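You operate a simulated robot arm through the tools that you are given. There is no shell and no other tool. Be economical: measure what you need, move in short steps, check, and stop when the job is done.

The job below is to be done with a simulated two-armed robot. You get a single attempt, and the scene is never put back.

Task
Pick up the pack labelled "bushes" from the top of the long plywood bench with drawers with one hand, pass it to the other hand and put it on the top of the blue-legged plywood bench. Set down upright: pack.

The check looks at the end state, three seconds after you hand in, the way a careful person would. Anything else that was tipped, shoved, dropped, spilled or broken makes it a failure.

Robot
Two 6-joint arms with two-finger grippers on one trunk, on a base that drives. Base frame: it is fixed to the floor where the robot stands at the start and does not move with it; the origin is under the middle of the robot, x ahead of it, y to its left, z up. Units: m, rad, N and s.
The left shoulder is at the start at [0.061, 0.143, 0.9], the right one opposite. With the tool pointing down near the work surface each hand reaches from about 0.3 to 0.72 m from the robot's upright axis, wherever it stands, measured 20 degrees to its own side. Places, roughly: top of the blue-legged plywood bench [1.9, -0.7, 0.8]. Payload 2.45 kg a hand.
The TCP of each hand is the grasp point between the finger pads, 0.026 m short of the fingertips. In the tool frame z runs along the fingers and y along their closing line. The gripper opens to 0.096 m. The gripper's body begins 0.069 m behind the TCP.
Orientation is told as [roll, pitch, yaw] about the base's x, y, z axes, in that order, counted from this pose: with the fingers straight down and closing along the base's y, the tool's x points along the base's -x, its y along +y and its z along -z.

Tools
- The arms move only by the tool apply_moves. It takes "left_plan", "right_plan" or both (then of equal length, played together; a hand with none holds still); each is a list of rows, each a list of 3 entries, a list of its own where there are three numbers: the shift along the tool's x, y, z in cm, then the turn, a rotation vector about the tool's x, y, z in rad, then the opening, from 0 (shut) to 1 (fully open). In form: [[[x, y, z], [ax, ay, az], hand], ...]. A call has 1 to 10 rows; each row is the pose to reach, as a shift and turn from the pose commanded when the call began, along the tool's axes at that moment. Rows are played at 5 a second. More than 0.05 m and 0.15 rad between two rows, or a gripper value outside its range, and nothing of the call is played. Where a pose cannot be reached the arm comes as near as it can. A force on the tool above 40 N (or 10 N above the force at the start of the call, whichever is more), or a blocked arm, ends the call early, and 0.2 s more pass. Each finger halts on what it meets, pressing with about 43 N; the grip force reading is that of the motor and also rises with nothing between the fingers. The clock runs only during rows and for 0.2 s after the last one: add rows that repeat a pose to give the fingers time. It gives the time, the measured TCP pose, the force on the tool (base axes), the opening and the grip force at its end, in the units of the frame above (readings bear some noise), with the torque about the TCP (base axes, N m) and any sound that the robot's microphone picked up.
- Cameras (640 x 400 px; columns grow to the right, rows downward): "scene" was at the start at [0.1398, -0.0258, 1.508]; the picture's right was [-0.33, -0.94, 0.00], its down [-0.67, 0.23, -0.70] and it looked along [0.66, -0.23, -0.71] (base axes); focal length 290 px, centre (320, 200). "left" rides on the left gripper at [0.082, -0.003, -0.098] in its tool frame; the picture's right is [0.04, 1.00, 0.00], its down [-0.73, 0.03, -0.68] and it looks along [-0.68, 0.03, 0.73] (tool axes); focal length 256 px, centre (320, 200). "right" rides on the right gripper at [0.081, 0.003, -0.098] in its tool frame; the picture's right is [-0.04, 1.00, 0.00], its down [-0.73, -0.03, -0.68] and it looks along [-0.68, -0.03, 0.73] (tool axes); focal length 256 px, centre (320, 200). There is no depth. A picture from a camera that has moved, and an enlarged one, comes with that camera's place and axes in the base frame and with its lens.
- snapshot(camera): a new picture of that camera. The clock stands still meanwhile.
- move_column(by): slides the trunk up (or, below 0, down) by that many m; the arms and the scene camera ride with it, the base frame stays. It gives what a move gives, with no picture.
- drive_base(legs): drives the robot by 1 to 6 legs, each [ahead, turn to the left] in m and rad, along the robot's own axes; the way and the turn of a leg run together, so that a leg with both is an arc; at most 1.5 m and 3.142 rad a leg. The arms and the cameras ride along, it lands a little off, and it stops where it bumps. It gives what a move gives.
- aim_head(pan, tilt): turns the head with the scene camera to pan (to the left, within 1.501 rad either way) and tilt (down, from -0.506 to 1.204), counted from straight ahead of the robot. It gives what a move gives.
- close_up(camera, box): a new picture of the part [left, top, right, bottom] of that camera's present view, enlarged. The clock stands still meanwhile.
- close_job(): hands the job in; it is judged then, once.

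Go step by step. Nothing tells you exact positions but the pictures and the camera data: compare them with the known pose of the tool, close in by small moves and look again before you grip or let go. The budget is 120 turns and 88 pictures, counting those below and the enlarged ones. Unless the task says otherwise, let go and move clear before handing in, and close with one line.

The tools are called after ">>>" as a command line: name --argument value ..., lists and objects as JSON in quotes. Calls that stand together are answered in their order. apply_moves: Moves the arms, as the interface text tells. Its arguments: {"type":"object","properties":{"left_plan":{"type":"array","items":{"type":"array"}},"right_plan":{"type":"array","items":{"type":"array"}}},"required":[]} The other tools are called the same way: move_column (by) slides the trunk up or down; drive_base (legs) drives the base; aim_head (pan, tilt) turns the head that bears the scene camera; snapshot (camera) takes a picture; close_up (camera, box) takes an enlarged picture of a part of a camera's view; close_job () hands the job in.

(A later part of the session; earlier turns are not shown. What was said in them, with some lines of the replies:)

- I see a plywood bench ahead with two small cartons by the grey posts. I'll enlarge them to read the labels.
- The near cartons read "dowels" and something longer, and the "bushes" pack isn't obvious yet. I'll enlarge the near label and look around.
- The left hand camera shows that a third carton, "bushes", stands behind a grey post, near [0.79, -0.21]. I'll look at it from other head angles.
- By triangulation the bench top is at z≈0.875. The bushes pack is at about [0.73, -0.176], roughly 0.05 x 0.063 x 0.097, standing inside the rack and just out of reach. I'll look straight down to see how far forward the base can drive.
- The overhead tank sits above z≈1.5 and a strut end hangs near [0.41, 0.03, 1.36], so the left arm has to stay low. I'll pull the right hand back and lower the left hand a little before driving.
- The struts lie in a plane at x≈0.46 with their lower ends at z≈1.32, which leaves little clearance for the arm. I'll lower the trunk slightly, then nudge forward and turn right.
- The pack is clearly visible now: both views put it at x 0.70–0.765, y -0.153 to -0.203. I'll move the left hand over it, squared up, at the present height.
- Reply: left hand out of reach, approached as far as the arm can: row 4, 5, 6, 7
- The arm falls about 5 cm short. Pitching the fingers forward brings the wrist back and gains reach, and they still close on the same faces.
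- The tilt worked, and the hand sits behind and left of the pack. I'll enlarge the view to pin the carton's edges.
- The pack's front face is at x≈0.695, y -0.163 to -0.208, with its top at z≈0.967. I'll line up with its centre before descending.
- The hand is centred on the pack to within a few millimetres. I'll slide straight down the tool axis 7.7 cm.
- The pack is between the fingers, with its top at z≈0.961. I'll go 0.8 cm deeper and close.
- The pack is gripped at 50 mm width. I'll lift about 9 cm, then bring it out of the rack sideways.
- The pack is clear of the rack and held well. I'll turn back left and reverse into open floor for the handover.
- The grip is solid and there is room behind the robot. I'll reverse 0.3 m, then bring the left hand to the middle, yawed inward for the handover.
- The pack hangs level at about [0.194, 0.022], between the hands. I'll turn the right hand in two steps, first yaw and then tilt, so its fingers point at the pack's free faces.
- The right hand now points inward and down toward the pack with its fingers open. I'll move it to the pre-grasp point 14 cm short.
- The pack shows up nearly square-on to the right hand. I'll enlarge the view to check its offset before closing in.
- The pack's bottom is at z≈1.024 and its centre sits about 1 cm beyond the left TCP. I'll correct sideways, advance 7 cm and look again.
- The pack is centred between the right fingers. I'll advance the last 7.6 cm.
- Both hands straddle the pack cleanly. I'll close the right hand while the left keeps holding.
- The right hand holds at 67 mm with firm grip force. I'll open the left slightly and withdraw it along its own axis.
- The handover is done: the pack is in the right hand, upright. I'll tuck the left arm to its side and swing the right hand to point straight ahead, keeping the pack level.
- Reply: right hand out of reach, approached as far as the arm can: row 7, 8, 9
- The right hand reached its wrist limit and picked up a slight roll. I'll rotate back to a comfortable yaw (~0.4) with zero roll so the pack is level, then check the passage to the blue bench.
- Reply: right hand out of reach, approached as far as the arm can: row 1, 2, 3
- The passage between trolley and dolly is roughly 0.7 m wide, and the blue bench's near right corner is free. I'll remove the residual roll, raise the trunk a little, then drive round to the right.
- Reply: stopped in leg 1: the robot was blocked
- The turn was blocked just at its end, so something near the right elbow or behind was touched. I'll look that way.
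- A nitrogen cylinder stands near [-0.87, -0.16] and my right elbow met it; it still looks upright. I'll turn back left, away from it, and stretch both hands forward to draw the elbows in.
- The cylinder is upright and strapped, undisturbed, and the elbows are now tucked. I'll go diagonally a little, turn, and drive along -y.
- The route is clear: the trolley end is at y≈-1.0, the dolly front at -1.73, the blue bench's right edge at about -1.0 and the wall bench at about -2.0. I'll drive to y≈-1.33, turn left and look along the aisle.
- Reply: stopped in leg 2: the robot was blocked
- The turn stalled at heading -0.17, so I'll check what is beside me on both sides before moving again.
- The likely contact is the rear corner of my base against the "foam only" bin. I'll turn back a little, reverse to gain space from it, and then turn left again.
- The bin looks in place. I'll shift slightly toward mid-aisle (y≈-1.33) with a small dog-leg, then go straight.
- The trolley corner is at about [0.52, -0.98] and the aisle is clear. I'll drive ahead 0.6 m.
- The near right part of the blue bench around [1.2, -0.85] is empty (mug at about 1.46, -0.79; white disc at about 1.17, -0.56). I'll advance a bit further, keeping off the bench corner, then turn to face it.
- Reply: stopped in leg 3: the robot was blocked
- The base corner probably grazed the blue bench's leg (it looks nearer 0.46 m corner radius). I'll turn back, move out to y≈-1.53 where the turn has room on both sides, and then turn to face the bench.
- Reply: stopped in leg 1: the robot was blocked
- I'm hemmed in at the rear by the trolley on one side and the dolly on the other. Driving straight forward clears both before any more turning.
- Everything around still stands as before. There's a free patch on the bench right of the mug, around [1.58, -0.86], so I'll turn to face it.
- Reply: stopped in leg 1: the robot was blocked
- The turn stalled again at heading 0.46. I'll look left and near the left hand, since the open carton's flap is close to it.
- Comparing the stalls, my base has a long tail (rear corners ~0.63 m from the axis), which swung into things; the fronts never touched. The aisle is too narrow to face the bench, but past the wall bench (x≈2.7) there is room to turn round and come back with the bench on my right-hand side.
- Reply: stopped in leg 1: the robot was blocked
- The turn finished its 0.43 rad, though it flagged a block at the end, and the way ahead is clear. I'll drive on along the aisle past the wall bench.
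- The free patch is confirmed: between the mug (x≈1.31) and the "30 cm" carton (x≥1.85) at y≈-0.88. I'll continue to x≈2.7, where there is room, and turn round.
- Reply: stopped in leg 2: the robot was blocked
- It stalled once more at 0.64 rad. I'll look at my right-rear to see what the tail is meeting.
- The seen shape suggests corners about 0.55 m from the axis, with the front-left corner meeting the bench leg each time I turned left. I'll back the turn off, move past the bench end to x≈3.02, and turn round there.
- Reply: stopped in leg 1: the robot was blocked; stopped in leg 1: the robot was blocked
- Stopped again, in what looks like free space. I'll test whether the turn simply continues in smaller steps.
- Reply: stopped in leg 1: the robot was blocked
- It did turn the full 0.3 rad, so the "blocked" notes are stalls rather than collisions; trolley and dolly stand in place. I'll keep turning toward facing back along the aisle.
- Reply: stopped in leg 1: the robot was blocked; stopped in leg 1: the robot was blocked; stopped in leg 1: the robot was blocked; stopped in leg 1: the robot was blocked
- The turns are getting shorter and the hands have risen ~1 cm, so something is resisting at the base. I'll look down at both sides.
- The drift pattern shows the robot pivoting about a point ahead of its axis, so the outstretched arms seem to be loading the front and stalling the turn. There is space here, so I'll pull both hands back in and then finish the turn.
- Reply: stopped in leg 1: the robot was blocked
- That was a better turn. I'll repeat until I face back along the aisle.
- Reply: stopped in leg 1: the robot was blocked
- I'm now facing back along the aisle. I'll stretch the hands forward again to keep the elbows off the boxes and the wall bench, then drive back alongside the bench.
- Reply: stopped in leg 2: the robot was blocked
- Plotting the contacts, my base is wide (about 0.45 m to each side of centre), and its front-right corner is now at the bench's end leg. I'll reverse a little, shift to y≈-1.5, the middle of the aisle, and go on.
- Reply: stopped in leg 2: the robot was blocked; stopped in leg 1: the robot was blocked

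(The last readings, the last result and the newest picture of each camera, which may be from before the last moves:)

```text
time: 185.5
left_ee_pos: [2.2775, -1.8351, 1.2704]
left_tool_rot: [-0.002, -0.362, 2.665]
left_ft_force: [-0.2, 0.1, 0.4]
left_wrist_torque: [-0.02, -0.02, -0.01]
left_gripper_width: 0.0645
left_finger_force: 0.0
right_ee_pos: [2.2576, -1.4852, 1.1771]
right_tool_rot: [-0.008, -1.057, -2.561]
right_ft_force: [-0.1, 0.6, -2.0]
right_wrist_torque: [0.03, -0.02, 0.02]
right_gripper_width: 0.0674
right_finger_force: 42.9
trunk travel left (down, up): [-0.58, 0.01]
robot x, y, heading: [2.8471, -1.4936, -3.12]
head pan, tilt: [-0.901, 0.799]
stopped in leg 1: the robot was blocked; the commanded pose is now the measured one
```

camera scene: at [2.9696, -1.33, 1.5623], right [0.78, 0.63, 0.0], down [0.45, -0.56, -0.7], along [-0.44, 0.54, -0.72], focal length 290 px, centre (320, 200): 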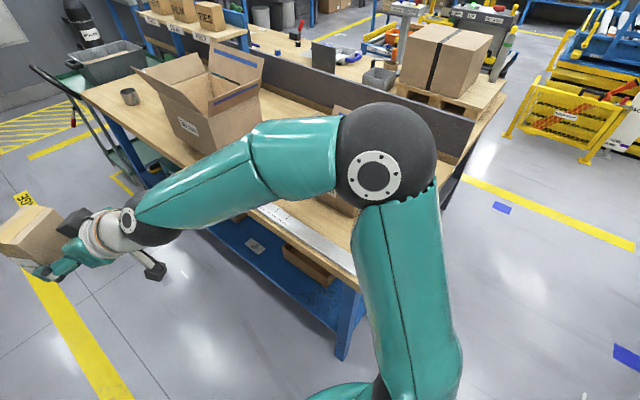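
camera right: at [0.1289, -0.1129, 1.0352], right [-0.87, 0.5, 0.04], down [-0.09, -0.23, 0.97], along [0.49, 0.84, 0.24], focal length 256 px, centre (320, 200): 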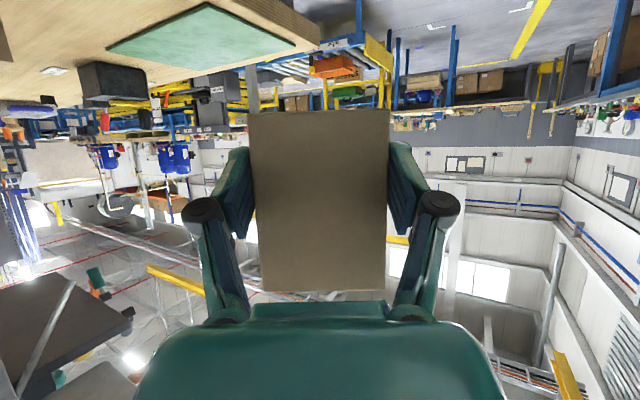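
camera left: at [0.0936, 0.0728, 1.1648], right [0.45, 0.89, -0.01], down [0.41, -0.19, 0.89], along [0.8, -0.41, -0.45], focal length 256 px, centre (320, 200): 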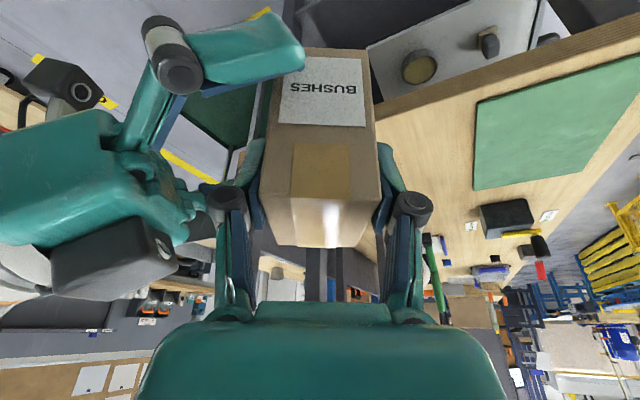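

>>> drive_base --legs '[[0.93, 0]]'

>>> aim_head --pan -1.0 --tilt 0.7

>>> snapshot --camera "scene"

```text
time: 190.4
left_ee_pos: [1.364, -1.8683, 1.2724]
left_tool_rot: [-0.002, -0.363, 2.676]
left_ft_force: [0.0, -1.1, -0.2]
left_wrist_torque: [0.03, -0.04, 0.0]
left_gripper_width: 0.0643
left_finger_force: 0.1
right_ee_pos: [1.3392, -1.5184, 1.1773]
right_tool_rot: [-0.011, -1.059, -2.548]
right_ft_force: [0.1, 0.6, -1.8]
right_wrist_torque: [0.07, -0.02, 0.0]
right_gripper_width: 0.0676
right_finger_force: 43.1
trunk travel left (down, up): [-0.58, 0.01]
robot x, y, heading: [1.9266, -1.5176, -3.107]
head pan, tilt: [-0.901, 0.799]
```

```text
time: 191.1
left_ee_pos: [1.3637, -1.8688, 1.2725]
left_tool_rot: [-0.001, -0.366, 2.675]
left_ft_force: [0.4, -0.1, 0.4]
left_wrist_torque: [-0.01, -0.01, 0.01]
left_gripper_width: 0.0641
left_finger_force: 0.0
right_ee_pos: [1.3407, -1.5195, 1.1791]
right_tool_rot: [-0.011, -1.059, -2.548]
right_ft_force: [-1.1, -0.4, -1.0]
right_wrist_torque: [0.02, -0.05, 0.0]
right_gripper_width: 0.0672
right_finger_force: 42.9
trunk travel left (down, up): [-0.58, 0.01]
robot x, y, heading: [1.9276, -1.5193, -3.104]
head pan, tilt: [-1.0, 0.7]
```

```text
10 pictures are left
camera scene: at [1.8198, -1.4515, 1.5705], right [0.82, 0.57, 0.0], down [0.37, -0.53, -0.76], along [-0.43, 0.63, -0.64], focal length 290 px, centre (320, 200)
```

scene: 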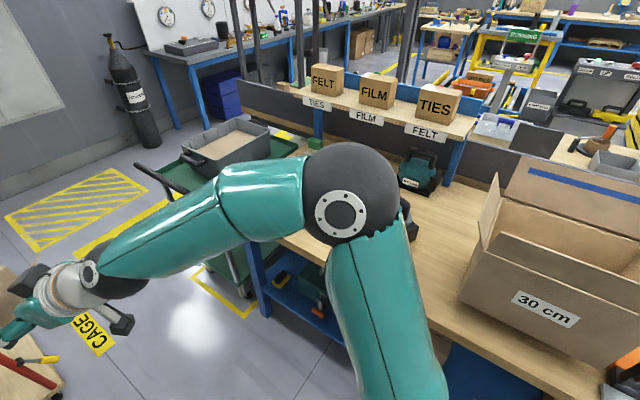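

I'm alongside the bench at [1.93, -1.52], facing back. I'll swing the right hand out to the bench side in two stages at carrying height.

>>> apply_moves --right_plan '[[[1.3, -3.5, -2.3], [0.09, 0, 0.051], 0.4], [[2.5, -7.1, -4.5], [0.181, 0, 0.102], 0.4], [[3.8, -10.6, -6.8], [0.271, 0, 0.153], 0.4], [[5.1, -14.2, -9.1], [0.362, 0, 0.203], 0.4], [[6.4, -17.7, -11.3], [0.452, 0, 0.254], 0.4], [[7.6, -21.3, -13.6], [0.543, 0, 0.305], 0.4], [[8.9, -24.8, -15.9], [0.633, 0, 0.356], 0.4], [[10.2, -28.4, -18.1], [0.724, 0, 0.407], 0.4], [[10.2, -28.4, -18.1], [0.724, 0, 0.407], 0.4]]'

```text
time: 193.1
left_ee_pos: [1.3661, -1.8695, 1.2719]
left_tool_rot: [-0.003, -0.366, 2.676]
left_ft_force: [-0.2, -0.2, -0.6]
left_wrist_torque: [0.01, -0.01, -0.02]
left_gripper_width: 0.064
left_finger_force: 0.1
right_ee_pos: [1.3576, -1.1679, 1.1804]
right_tool_rot: [-0.007, -1.061, 2.901]
right_ft_force: [-0.6, -0.2, -0.9]
right_wrist_torque: [0.0, -0.05, -0.01]
right_gripper_width: 0.0676
right_finger_force: 42.8
trunk travel left (down, up): [-0.58, 0.01]
robot x, y, heading: [1.9228, -1.5184, -3.107]
head pan, tilt: [-1.0, 0.7]
```

>>> apply_moves --right_plan '[[[0.9, -3.6, -1.6], [0.079, 0, 0.045], 0.4], [[1.8, -7.3, -3.2], [0.159, 0, 0.089], 0.4], [[2.7, -10.9, -4.8], [0.238, 0, 0.134], 0.4], [[3.6, -14.6, -6.4], [0.318, 0, 0.179], 0.4], [[4.5, -18.2, -8], [0.397, 0, 0.223], 0.4], [[5.4, -21.8, -9.6], [0.477, 0, 0.268], 0.4], [[6.3, -25.5, -11.2], [0.556, 0, 0.313], 0.4], [[7.2, -29.1, -12.8], [0.636, 0, 0.357], 0.4], [[8.07, -32.75, -14.36], [0.715, 0, 0.402], 0.4], [[8.07, -32.75, -14.36], [0.715, 0, 0.402], 0.4]]'

>>> aim_head --pan -1.15 --tilt 0.85

>>> snapshot --camera "scene"

```text
time: 195.3
left_ee_pos: [1.364, -1.8696, 1.2727]
left_tool_rot: [-0.002, -0.365, 2.677]
left_ft_force: [-0.4, 0.0, 0.1]
left_wrist_torque: [0.0, -0.01, 0.02]
left_gripper_width: 0.0643
left_finger_force: 0.1
right_ee_pos: [1.5963, -0.8893, 1.1811]
right_tool_rot: [0.002, -1.065, 2.074]
right_ft_force: [-0.5, 0.7, -0.9]
right_wrist_torque: [-0.05, -0.01, -0.02]
right_gripper_width: 0.0673
right_finger_force: 42.8
trunk travel left (down, up): [-0.58, 0.01]
robot x, y, heading: [1.9263, -1.5205, -3.107]
head pan, tilt: [-1.0, 0.7]
```

```text
time: 196.0
left_ee_pos: [1.364, -1.8691, 1.2717]
left_tool_rot: [-0.001, -0.365, 2.675]
left_ft_force: [-0.1, 0.6, 0.4]
left_wrist_torque: [-0.03, -0.01, -0.02]
left_gripper_width: 0.0643
left_finger_force: 0.0
right_ee_pos: [1.5967, -0.8896, 1.1806]
right_tool_rot: [0.002, -1.064, 2.074]
right_ft_force: [-0.6, 0.4, -2.1]
right_wrist_torque: [-0.07, 0.01, 0.0]
right_gripper_width: 0.0674
right_finger_force: 42.6
trunk travel left (down, up): [-0.58, 0.01]
robot x, y, heading: [1.9314, -1.5167, -3.11]
head pan, tilt: [-1.15, 0.85]
```

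```text
9 pictures are left
camera scene: at [1.8341, -1.4509, 1.5584], right [0.9, 0.44, 0.0], down [0.33, -0.67, -0.66], along [-0.29, 0.59, -0.75], focal length 290 px, centre (320, 200)
```

scene: 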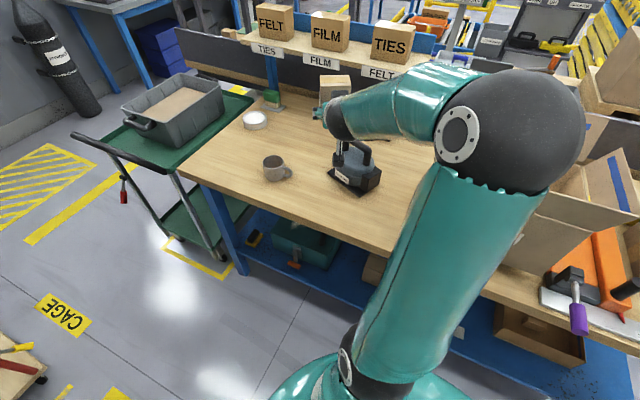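

The pack is over the free spot, clear of mug and device. I'll nudge to pack centre [1.56, -0.88] and lower 22 cm with the arm.

>>> apply_moves --right_plan '[[[3.2, 0.4, 1.8], [0, 0, 0], 0.4], [[6.4, 0.7, 3.6], [0, 0, 0], 0.4], [[9.6, 1.1, 5.4], [0, 0, 0], 0.4], [[12.8, 1.5, 7.1], [0, 0, 0], 0.4], [[16, 1.9, 8.9], [0, 0, 0], 0.4], [[19.2, 2.2, 10.7], [0, 0, 0], 0.4], [[19.2, 2.2, 10.7], [0, 0, 0], 0.4]]'

>>> snapshot --camera "scene"

>>> snapshot --camera "right"

```text
time: 197.6
left_ee_pos: [1.365, -1.8691, 1.2726]
left_tool_rot: [-0.001, -0.363, 2.677]
left_ft_force: [-0.2, 0.2, 0.6]
left_wrist_torque: [-0.02, -0.01, 0.03]
left_gripper_width: 0.0643
left_finger_force: 0.0
right_ee_pos: [1.578, -0.901, 0.9619]
right_tool_rot: [0.004, -1.064, 2.071]
right_ft_force: [-0.4, -0.2, -1.8]
right_wrist_torque: [-0.08, 0.01, 0.01]
right_gripper_width: 0.0676
right_finger_force: 43.3
trunk travel left (down, up): [-0.58, 0.01]
robot x, y, heading: [1.9267, -1.5243, -3.109]
head pan, tilt: [-1.15, 0.85]
```

```text
8 pictures are left
camera scene: at [1.8347, -1.4515, 1.5584], right [0.9, 0.44, 0.0], down [0.33, -0.67, -0.66], along [-0.29, 0.59, -0.75], focal length 290 px, centre (320, 200)
```

scene: 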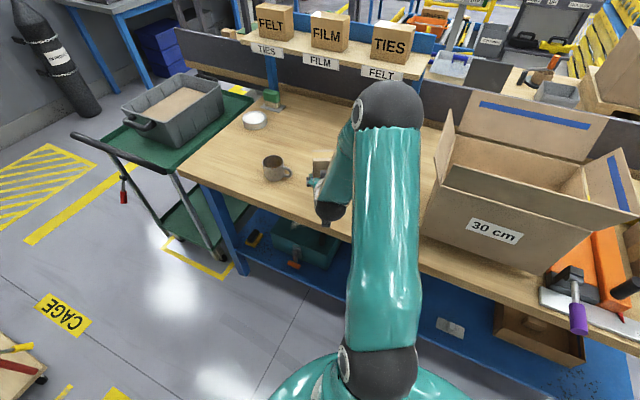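

```text
7 pictures are left
camera right: at [1.6356, -1.012, 0.9385], right [-0.88, -0.47, 0.04], down [0.14, -0.19, 0.97], along [-0.44, 0.86, 0.24], focal length 256 px, centre (320, 200)
```

right: 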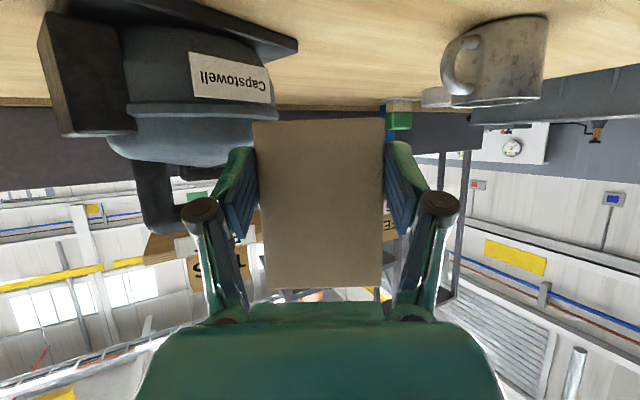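

The area below is clear: the device edge is around y -0.70 and the mug around x 1.3. I'll lower another 10 cm.

>>> apply_moves --right_plan '[[[2.6, 0, 1.5], [0, 0, 0], 0.4], [[5.2, 0, 2.9], [0, 0, 0], 0.4], [[7.4, 0, 4.1], [0, 0, 0], 0.4], [[8.75, 0, 4.84], [0, 0, 0], 0.4], [[8.75, 0, 4.84], [0, 0, 0], 0.4]]'

>>> snapshot --camera "right"

```text
time: 198.7
left_ee_pos: [1.3647, -1.869, 1.2717]
left_tool_rot: [-0.001, -0.366, 2.678]
left_ft_force: [-0.5, -0.4, 0.4]
left_wrist_torque: [0.05, -0.03, 0.01]
left_gripper_width: 0.0644
left_finger_force: 0.1
right_ee_pos: [1.5776, -0.8961, 0.8698]
right_tool_rot: [0.002, -1.095, 2.071]
right_ft_force: [3.1, -1.3, 12.1]
right_wrist_torque: [0.18, -0.22, 0.01]
right_gripper_width: 0.0678
right_finger_force: 43.2
trunk travel left (down, up): [-0.58, 0.01]
robot x, y, heading: [1.9254, -1.5229, -3.107]
head pan, tilt: [-1.15, 0.85]
stopped in row 5 (right hand): the force on the tool passed its limit at 68 N (the readings are from after the stop); the commanded pose is now the measured one
```

```text
6 pictures are left
camera right: at [1.6342, -1.008, 0.8429], right [-0.89, -0.46, 0.04], down [0.15, -0.22, 0.96], along [-0.44, 0.86, 0.27], focal length 256 px, centre (320, 200)
```

right: 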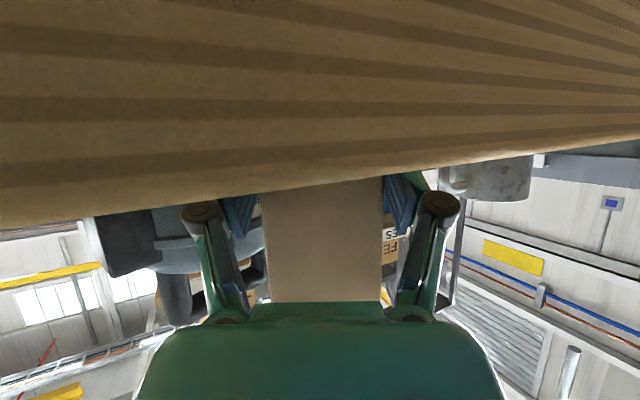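

The pack has touched down: the bench top is at about z 0.845, and the pack slid up roughly 1 cm in the grip, so it rests on its base. I'll ease the hand up slightly, restore its pitch, and check before releasing.

>>> apply_moves --right_plan '[[[-0.1, 0, -0.05], [0, 0.013, 0], 0.4], [[-0.2, 0, -0.1], [0, 0.026, 0], 0.4], [[-0.2, 0, -0.1], [0, 0.026, 0], 0.4]]'

>>> close_up --camera "scene" --box '[250, 120, 400, 250]'

```text
time: 199.5
left_ee_pos: [1.3651, -1.8694, 1.272]
left_tool_rot: [-0.001, -0.365, 2.675]
left_ft_force: [-0.4, -0.2, 0.6]
left_wrist_torque: [0.03, -0.03, -0.04]
left_gripper_width: 0.0645
left_finger_force: 0.0
right_ee_pos: [1.5772, -0.8962, 0.872]
right_tool_rot: [0.004, -1.066, 2.068]
right_ft_force: [-3.4, 6.0, 12.9]
right_wrist_torque: [0.6, 0.92, -0.21]
right_gripper_width: 0.0676
right_finger_force: 42.9
trunk travel left (down, up): [-0.58, 0.01]
robot x, y, heading: [1.926, -1.5252, -3.114]
head pan, tilt: [-1.15, 0.85]
```

```text
3.08 times, centred on (325, 185) of scene
camera zoom: at [1.8348, -1.4519, 1.5585], right [0.9, 0.44, 0.0], down [0.33, -0.67, -0.66], along [-0.29, 0.59, -0.75], focal length 893 px, centre (305, 246)
```

zoom: 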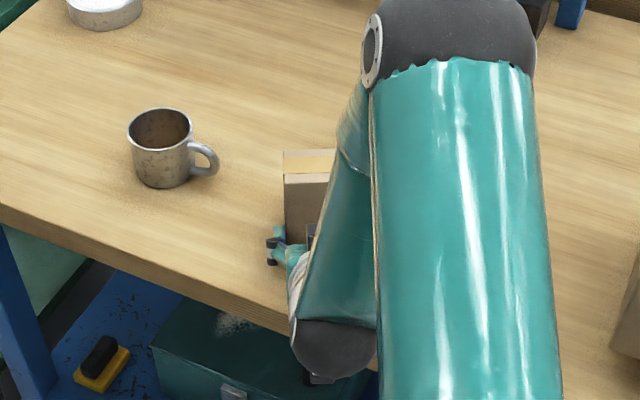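

Restoring the pitch pressed the pack's far edge, so it had already seated flat. I'll undo that rotation, then open the fingers.

>>> apply_moves --right_plan '[[[0, 0, 0], [0, -0.013, 0], 0.4], [[0, 0, 0], [0, -0.028, 0], 0.4], [[0, 0, 0], [0, -0.028, 0], 0.4]]'

```text
time: 200.3
left_ee_pos: [1.3658, -1.8705, 1.2713]
left_tool_rot: [-0.002, -0.365, 2.674]
left_ft_force: [-0.5, -0.8, 0.7]
left_wrist_torque: [0.0, 0.0, 0.02]
left_gripper_width: 0.0642
left_finger_force: 0.1
right_ee_pos: [1.5777, -0.8971, 0.8702]
right_tool_rot: [0.002, -1.09, 2.071]
right_ft_force: [-1.1, 4.6, 14.2]
right_wrist_torque: [0.33, -0.13, 0.09]
right_gripper_width: 0.0672
right_finger_force: 43.1
trunk travel left (down, up): [-0.58, 0.01]
robot x, y, heading: [1.9267, -1.5197, -3.107]
head pan, tilt: [-1.15, 0.85]
```

The load is now even, so the pack sits flat. I'll ease 2 mm, open, and back straight out along the fingers.

>>> apply_moves --right_plan '[[[-0.18, 0, -0.1], [0, 0, 0], 0.4], [[-0.18, 0, -0.1], [0, 0, 0], 0.75], [[-0.18, 0, -0.1], [0, 0, 0], 0.95], [[-0.18, 0, -0.1], [0, 0, 0], 0.95]]'

>>> snapshot --camera "right"

```text
time: 201.3
left_ee_pos: [1.3659, -1.8684, 1.2721]
left_tool_rot: [-0.003, -0.365, 2.677]
left_ft_force: [-0.8, 0.3, 0.1]
left_wrist_torque: [0.02, 0.01, 0.01]
left_gripper_width: 0.0644
left_finger_force: 0.0
right_ee_pos: [1.5786, -0.8972, 0.8717]
right_tool_rot: [0.003, -1.087, 2.07]
right_ft_force: [-0.5, 0.5, 1.3]
right_wrist_torque: [-0.01, -0.02, -0.01]
right_gripper_width: 0.0912
right_finger_force: 0.0
trunk travel left (down, up): [-0.58, 0.01]
robot x, y, heading: [1.9268, -1.5187, -3.11]
head pan, tilt: [-1.15, 0.85]
```

```text
4 pictures are left
camera right: at [1.6349, -1.0092, 0.8443], right [-0.88, -0.46, 0.04], down [0.15, -0.21, 0.97], along [-0.44, 0.86, 0.26], focal length 256 px, centre (320, 200)
```

right: 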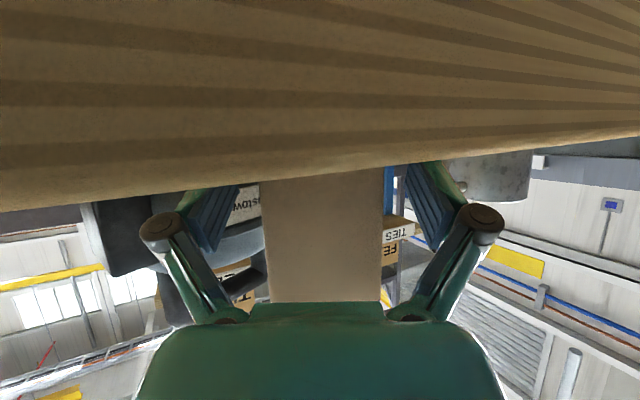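

The grip is off with no force left and the pack stands still. I'll withdraw along the finger direction.

>>> apply_moves --right_plan '[[[0, 0, -2], [0, 0, 0], 0.95], [[0, 0, -5], [0, 0, 0], 0.95], [[0, 0, -8.5], [0, 0, 0], 0.95], [[0, 0, -12], [0, 0, 0], 0.95], [[-4, 0, -14], [0, 0, 0], 0.95], [[-8, 0, -16], [0, 0, 0], 0.95], [[-8, 0, -16], [0, 0, 0], 0.95]]'

>>> snapshot --camera "right"

```text
time: 202.9
left_ee_pos: [1.3645, -1.8675, 1.2733]
left_tool_rot: [-0.001, -0.363, 2.677]
left_ft_force: [0.5, 0.0, -0.6]
left_wrist_torque: [0.02, 0.0, 0.01]
left_gripper_width: 0.064
left_finger_force: 0.0
right_ee_pos: [1.6061, -0.962, 1.0185]
right_tool_rot: [0.003, -1.085, 2.072]
right_ft_force: [1.2, 0.2, -0.4]
right_wrist_torque: [0.01, 0.0, 0.0]
right_gripper_width: 0.0916
right_finger_force: 0.0
right hand out of reach, approached as far as the arm can: row 4, 5, 6, 7
trunk travel left (down, up): [-0.58, 0.01]
robot x, y, heading: [1.9299, -1.5185, -3.107]
head pan, tilt: [-1.15, 0.85]
```

```text
3 pictures are left
camera right: at [1.6623, -1.0727, 0.9923], right [-0.88, -0.46, 0.04], down [0.15, -0.21, 0.97], along [-0.44, 0.86, 0.26], focal length 256 px, centre (320, 200)
```

right: 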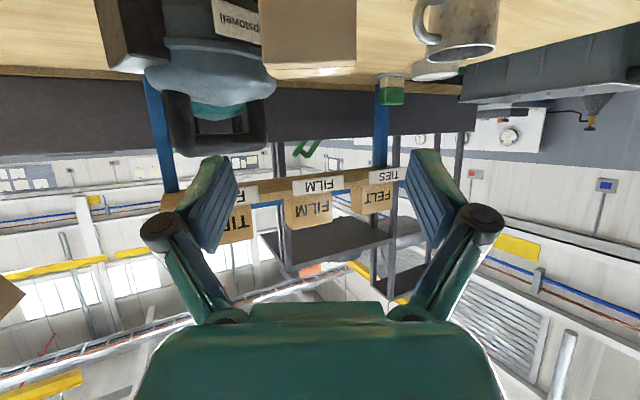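

The pack stands on the bench and the hand is clear of it. I'll take one check from the head camera.

>>> close_up --camera "scene" --box '[230, 60, 430, 260]'

```text
2.00 times, centred on (330, 160) of scene
camera zoom: at [1.8333, -1.4504, 1.5582], right [0.9, 0.44, 0.0], down [0.33, -0.68, -0.66], along [-0.29, 0.59, -0.75], focal length 581 px, centre (300, 280)
```

zoom: 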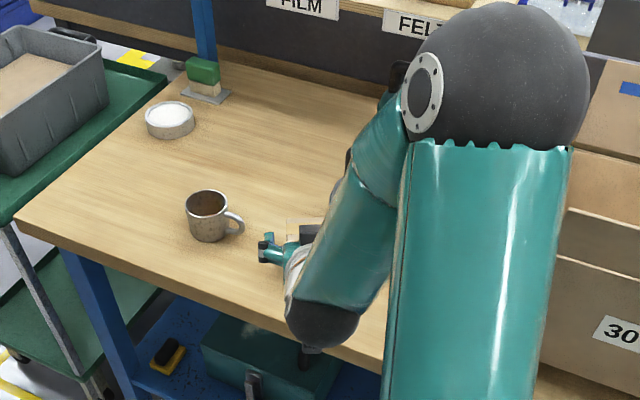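

The right-hand view shows the pack standing upright on the bench, with the mug and device untouched and the hand clear of it. I'm handing in.

>>> close_job

```text
The job is handed in.
```

The "bushes" pack was lifted with the left hand, passed to the right, and set down upright on the blue-legged bench. On the way the base reported "blocked" many times while turning, and the right elbow probably met the strapped nitrogen cylinder; nothing I saw afterwards was tipped or visibly moved.
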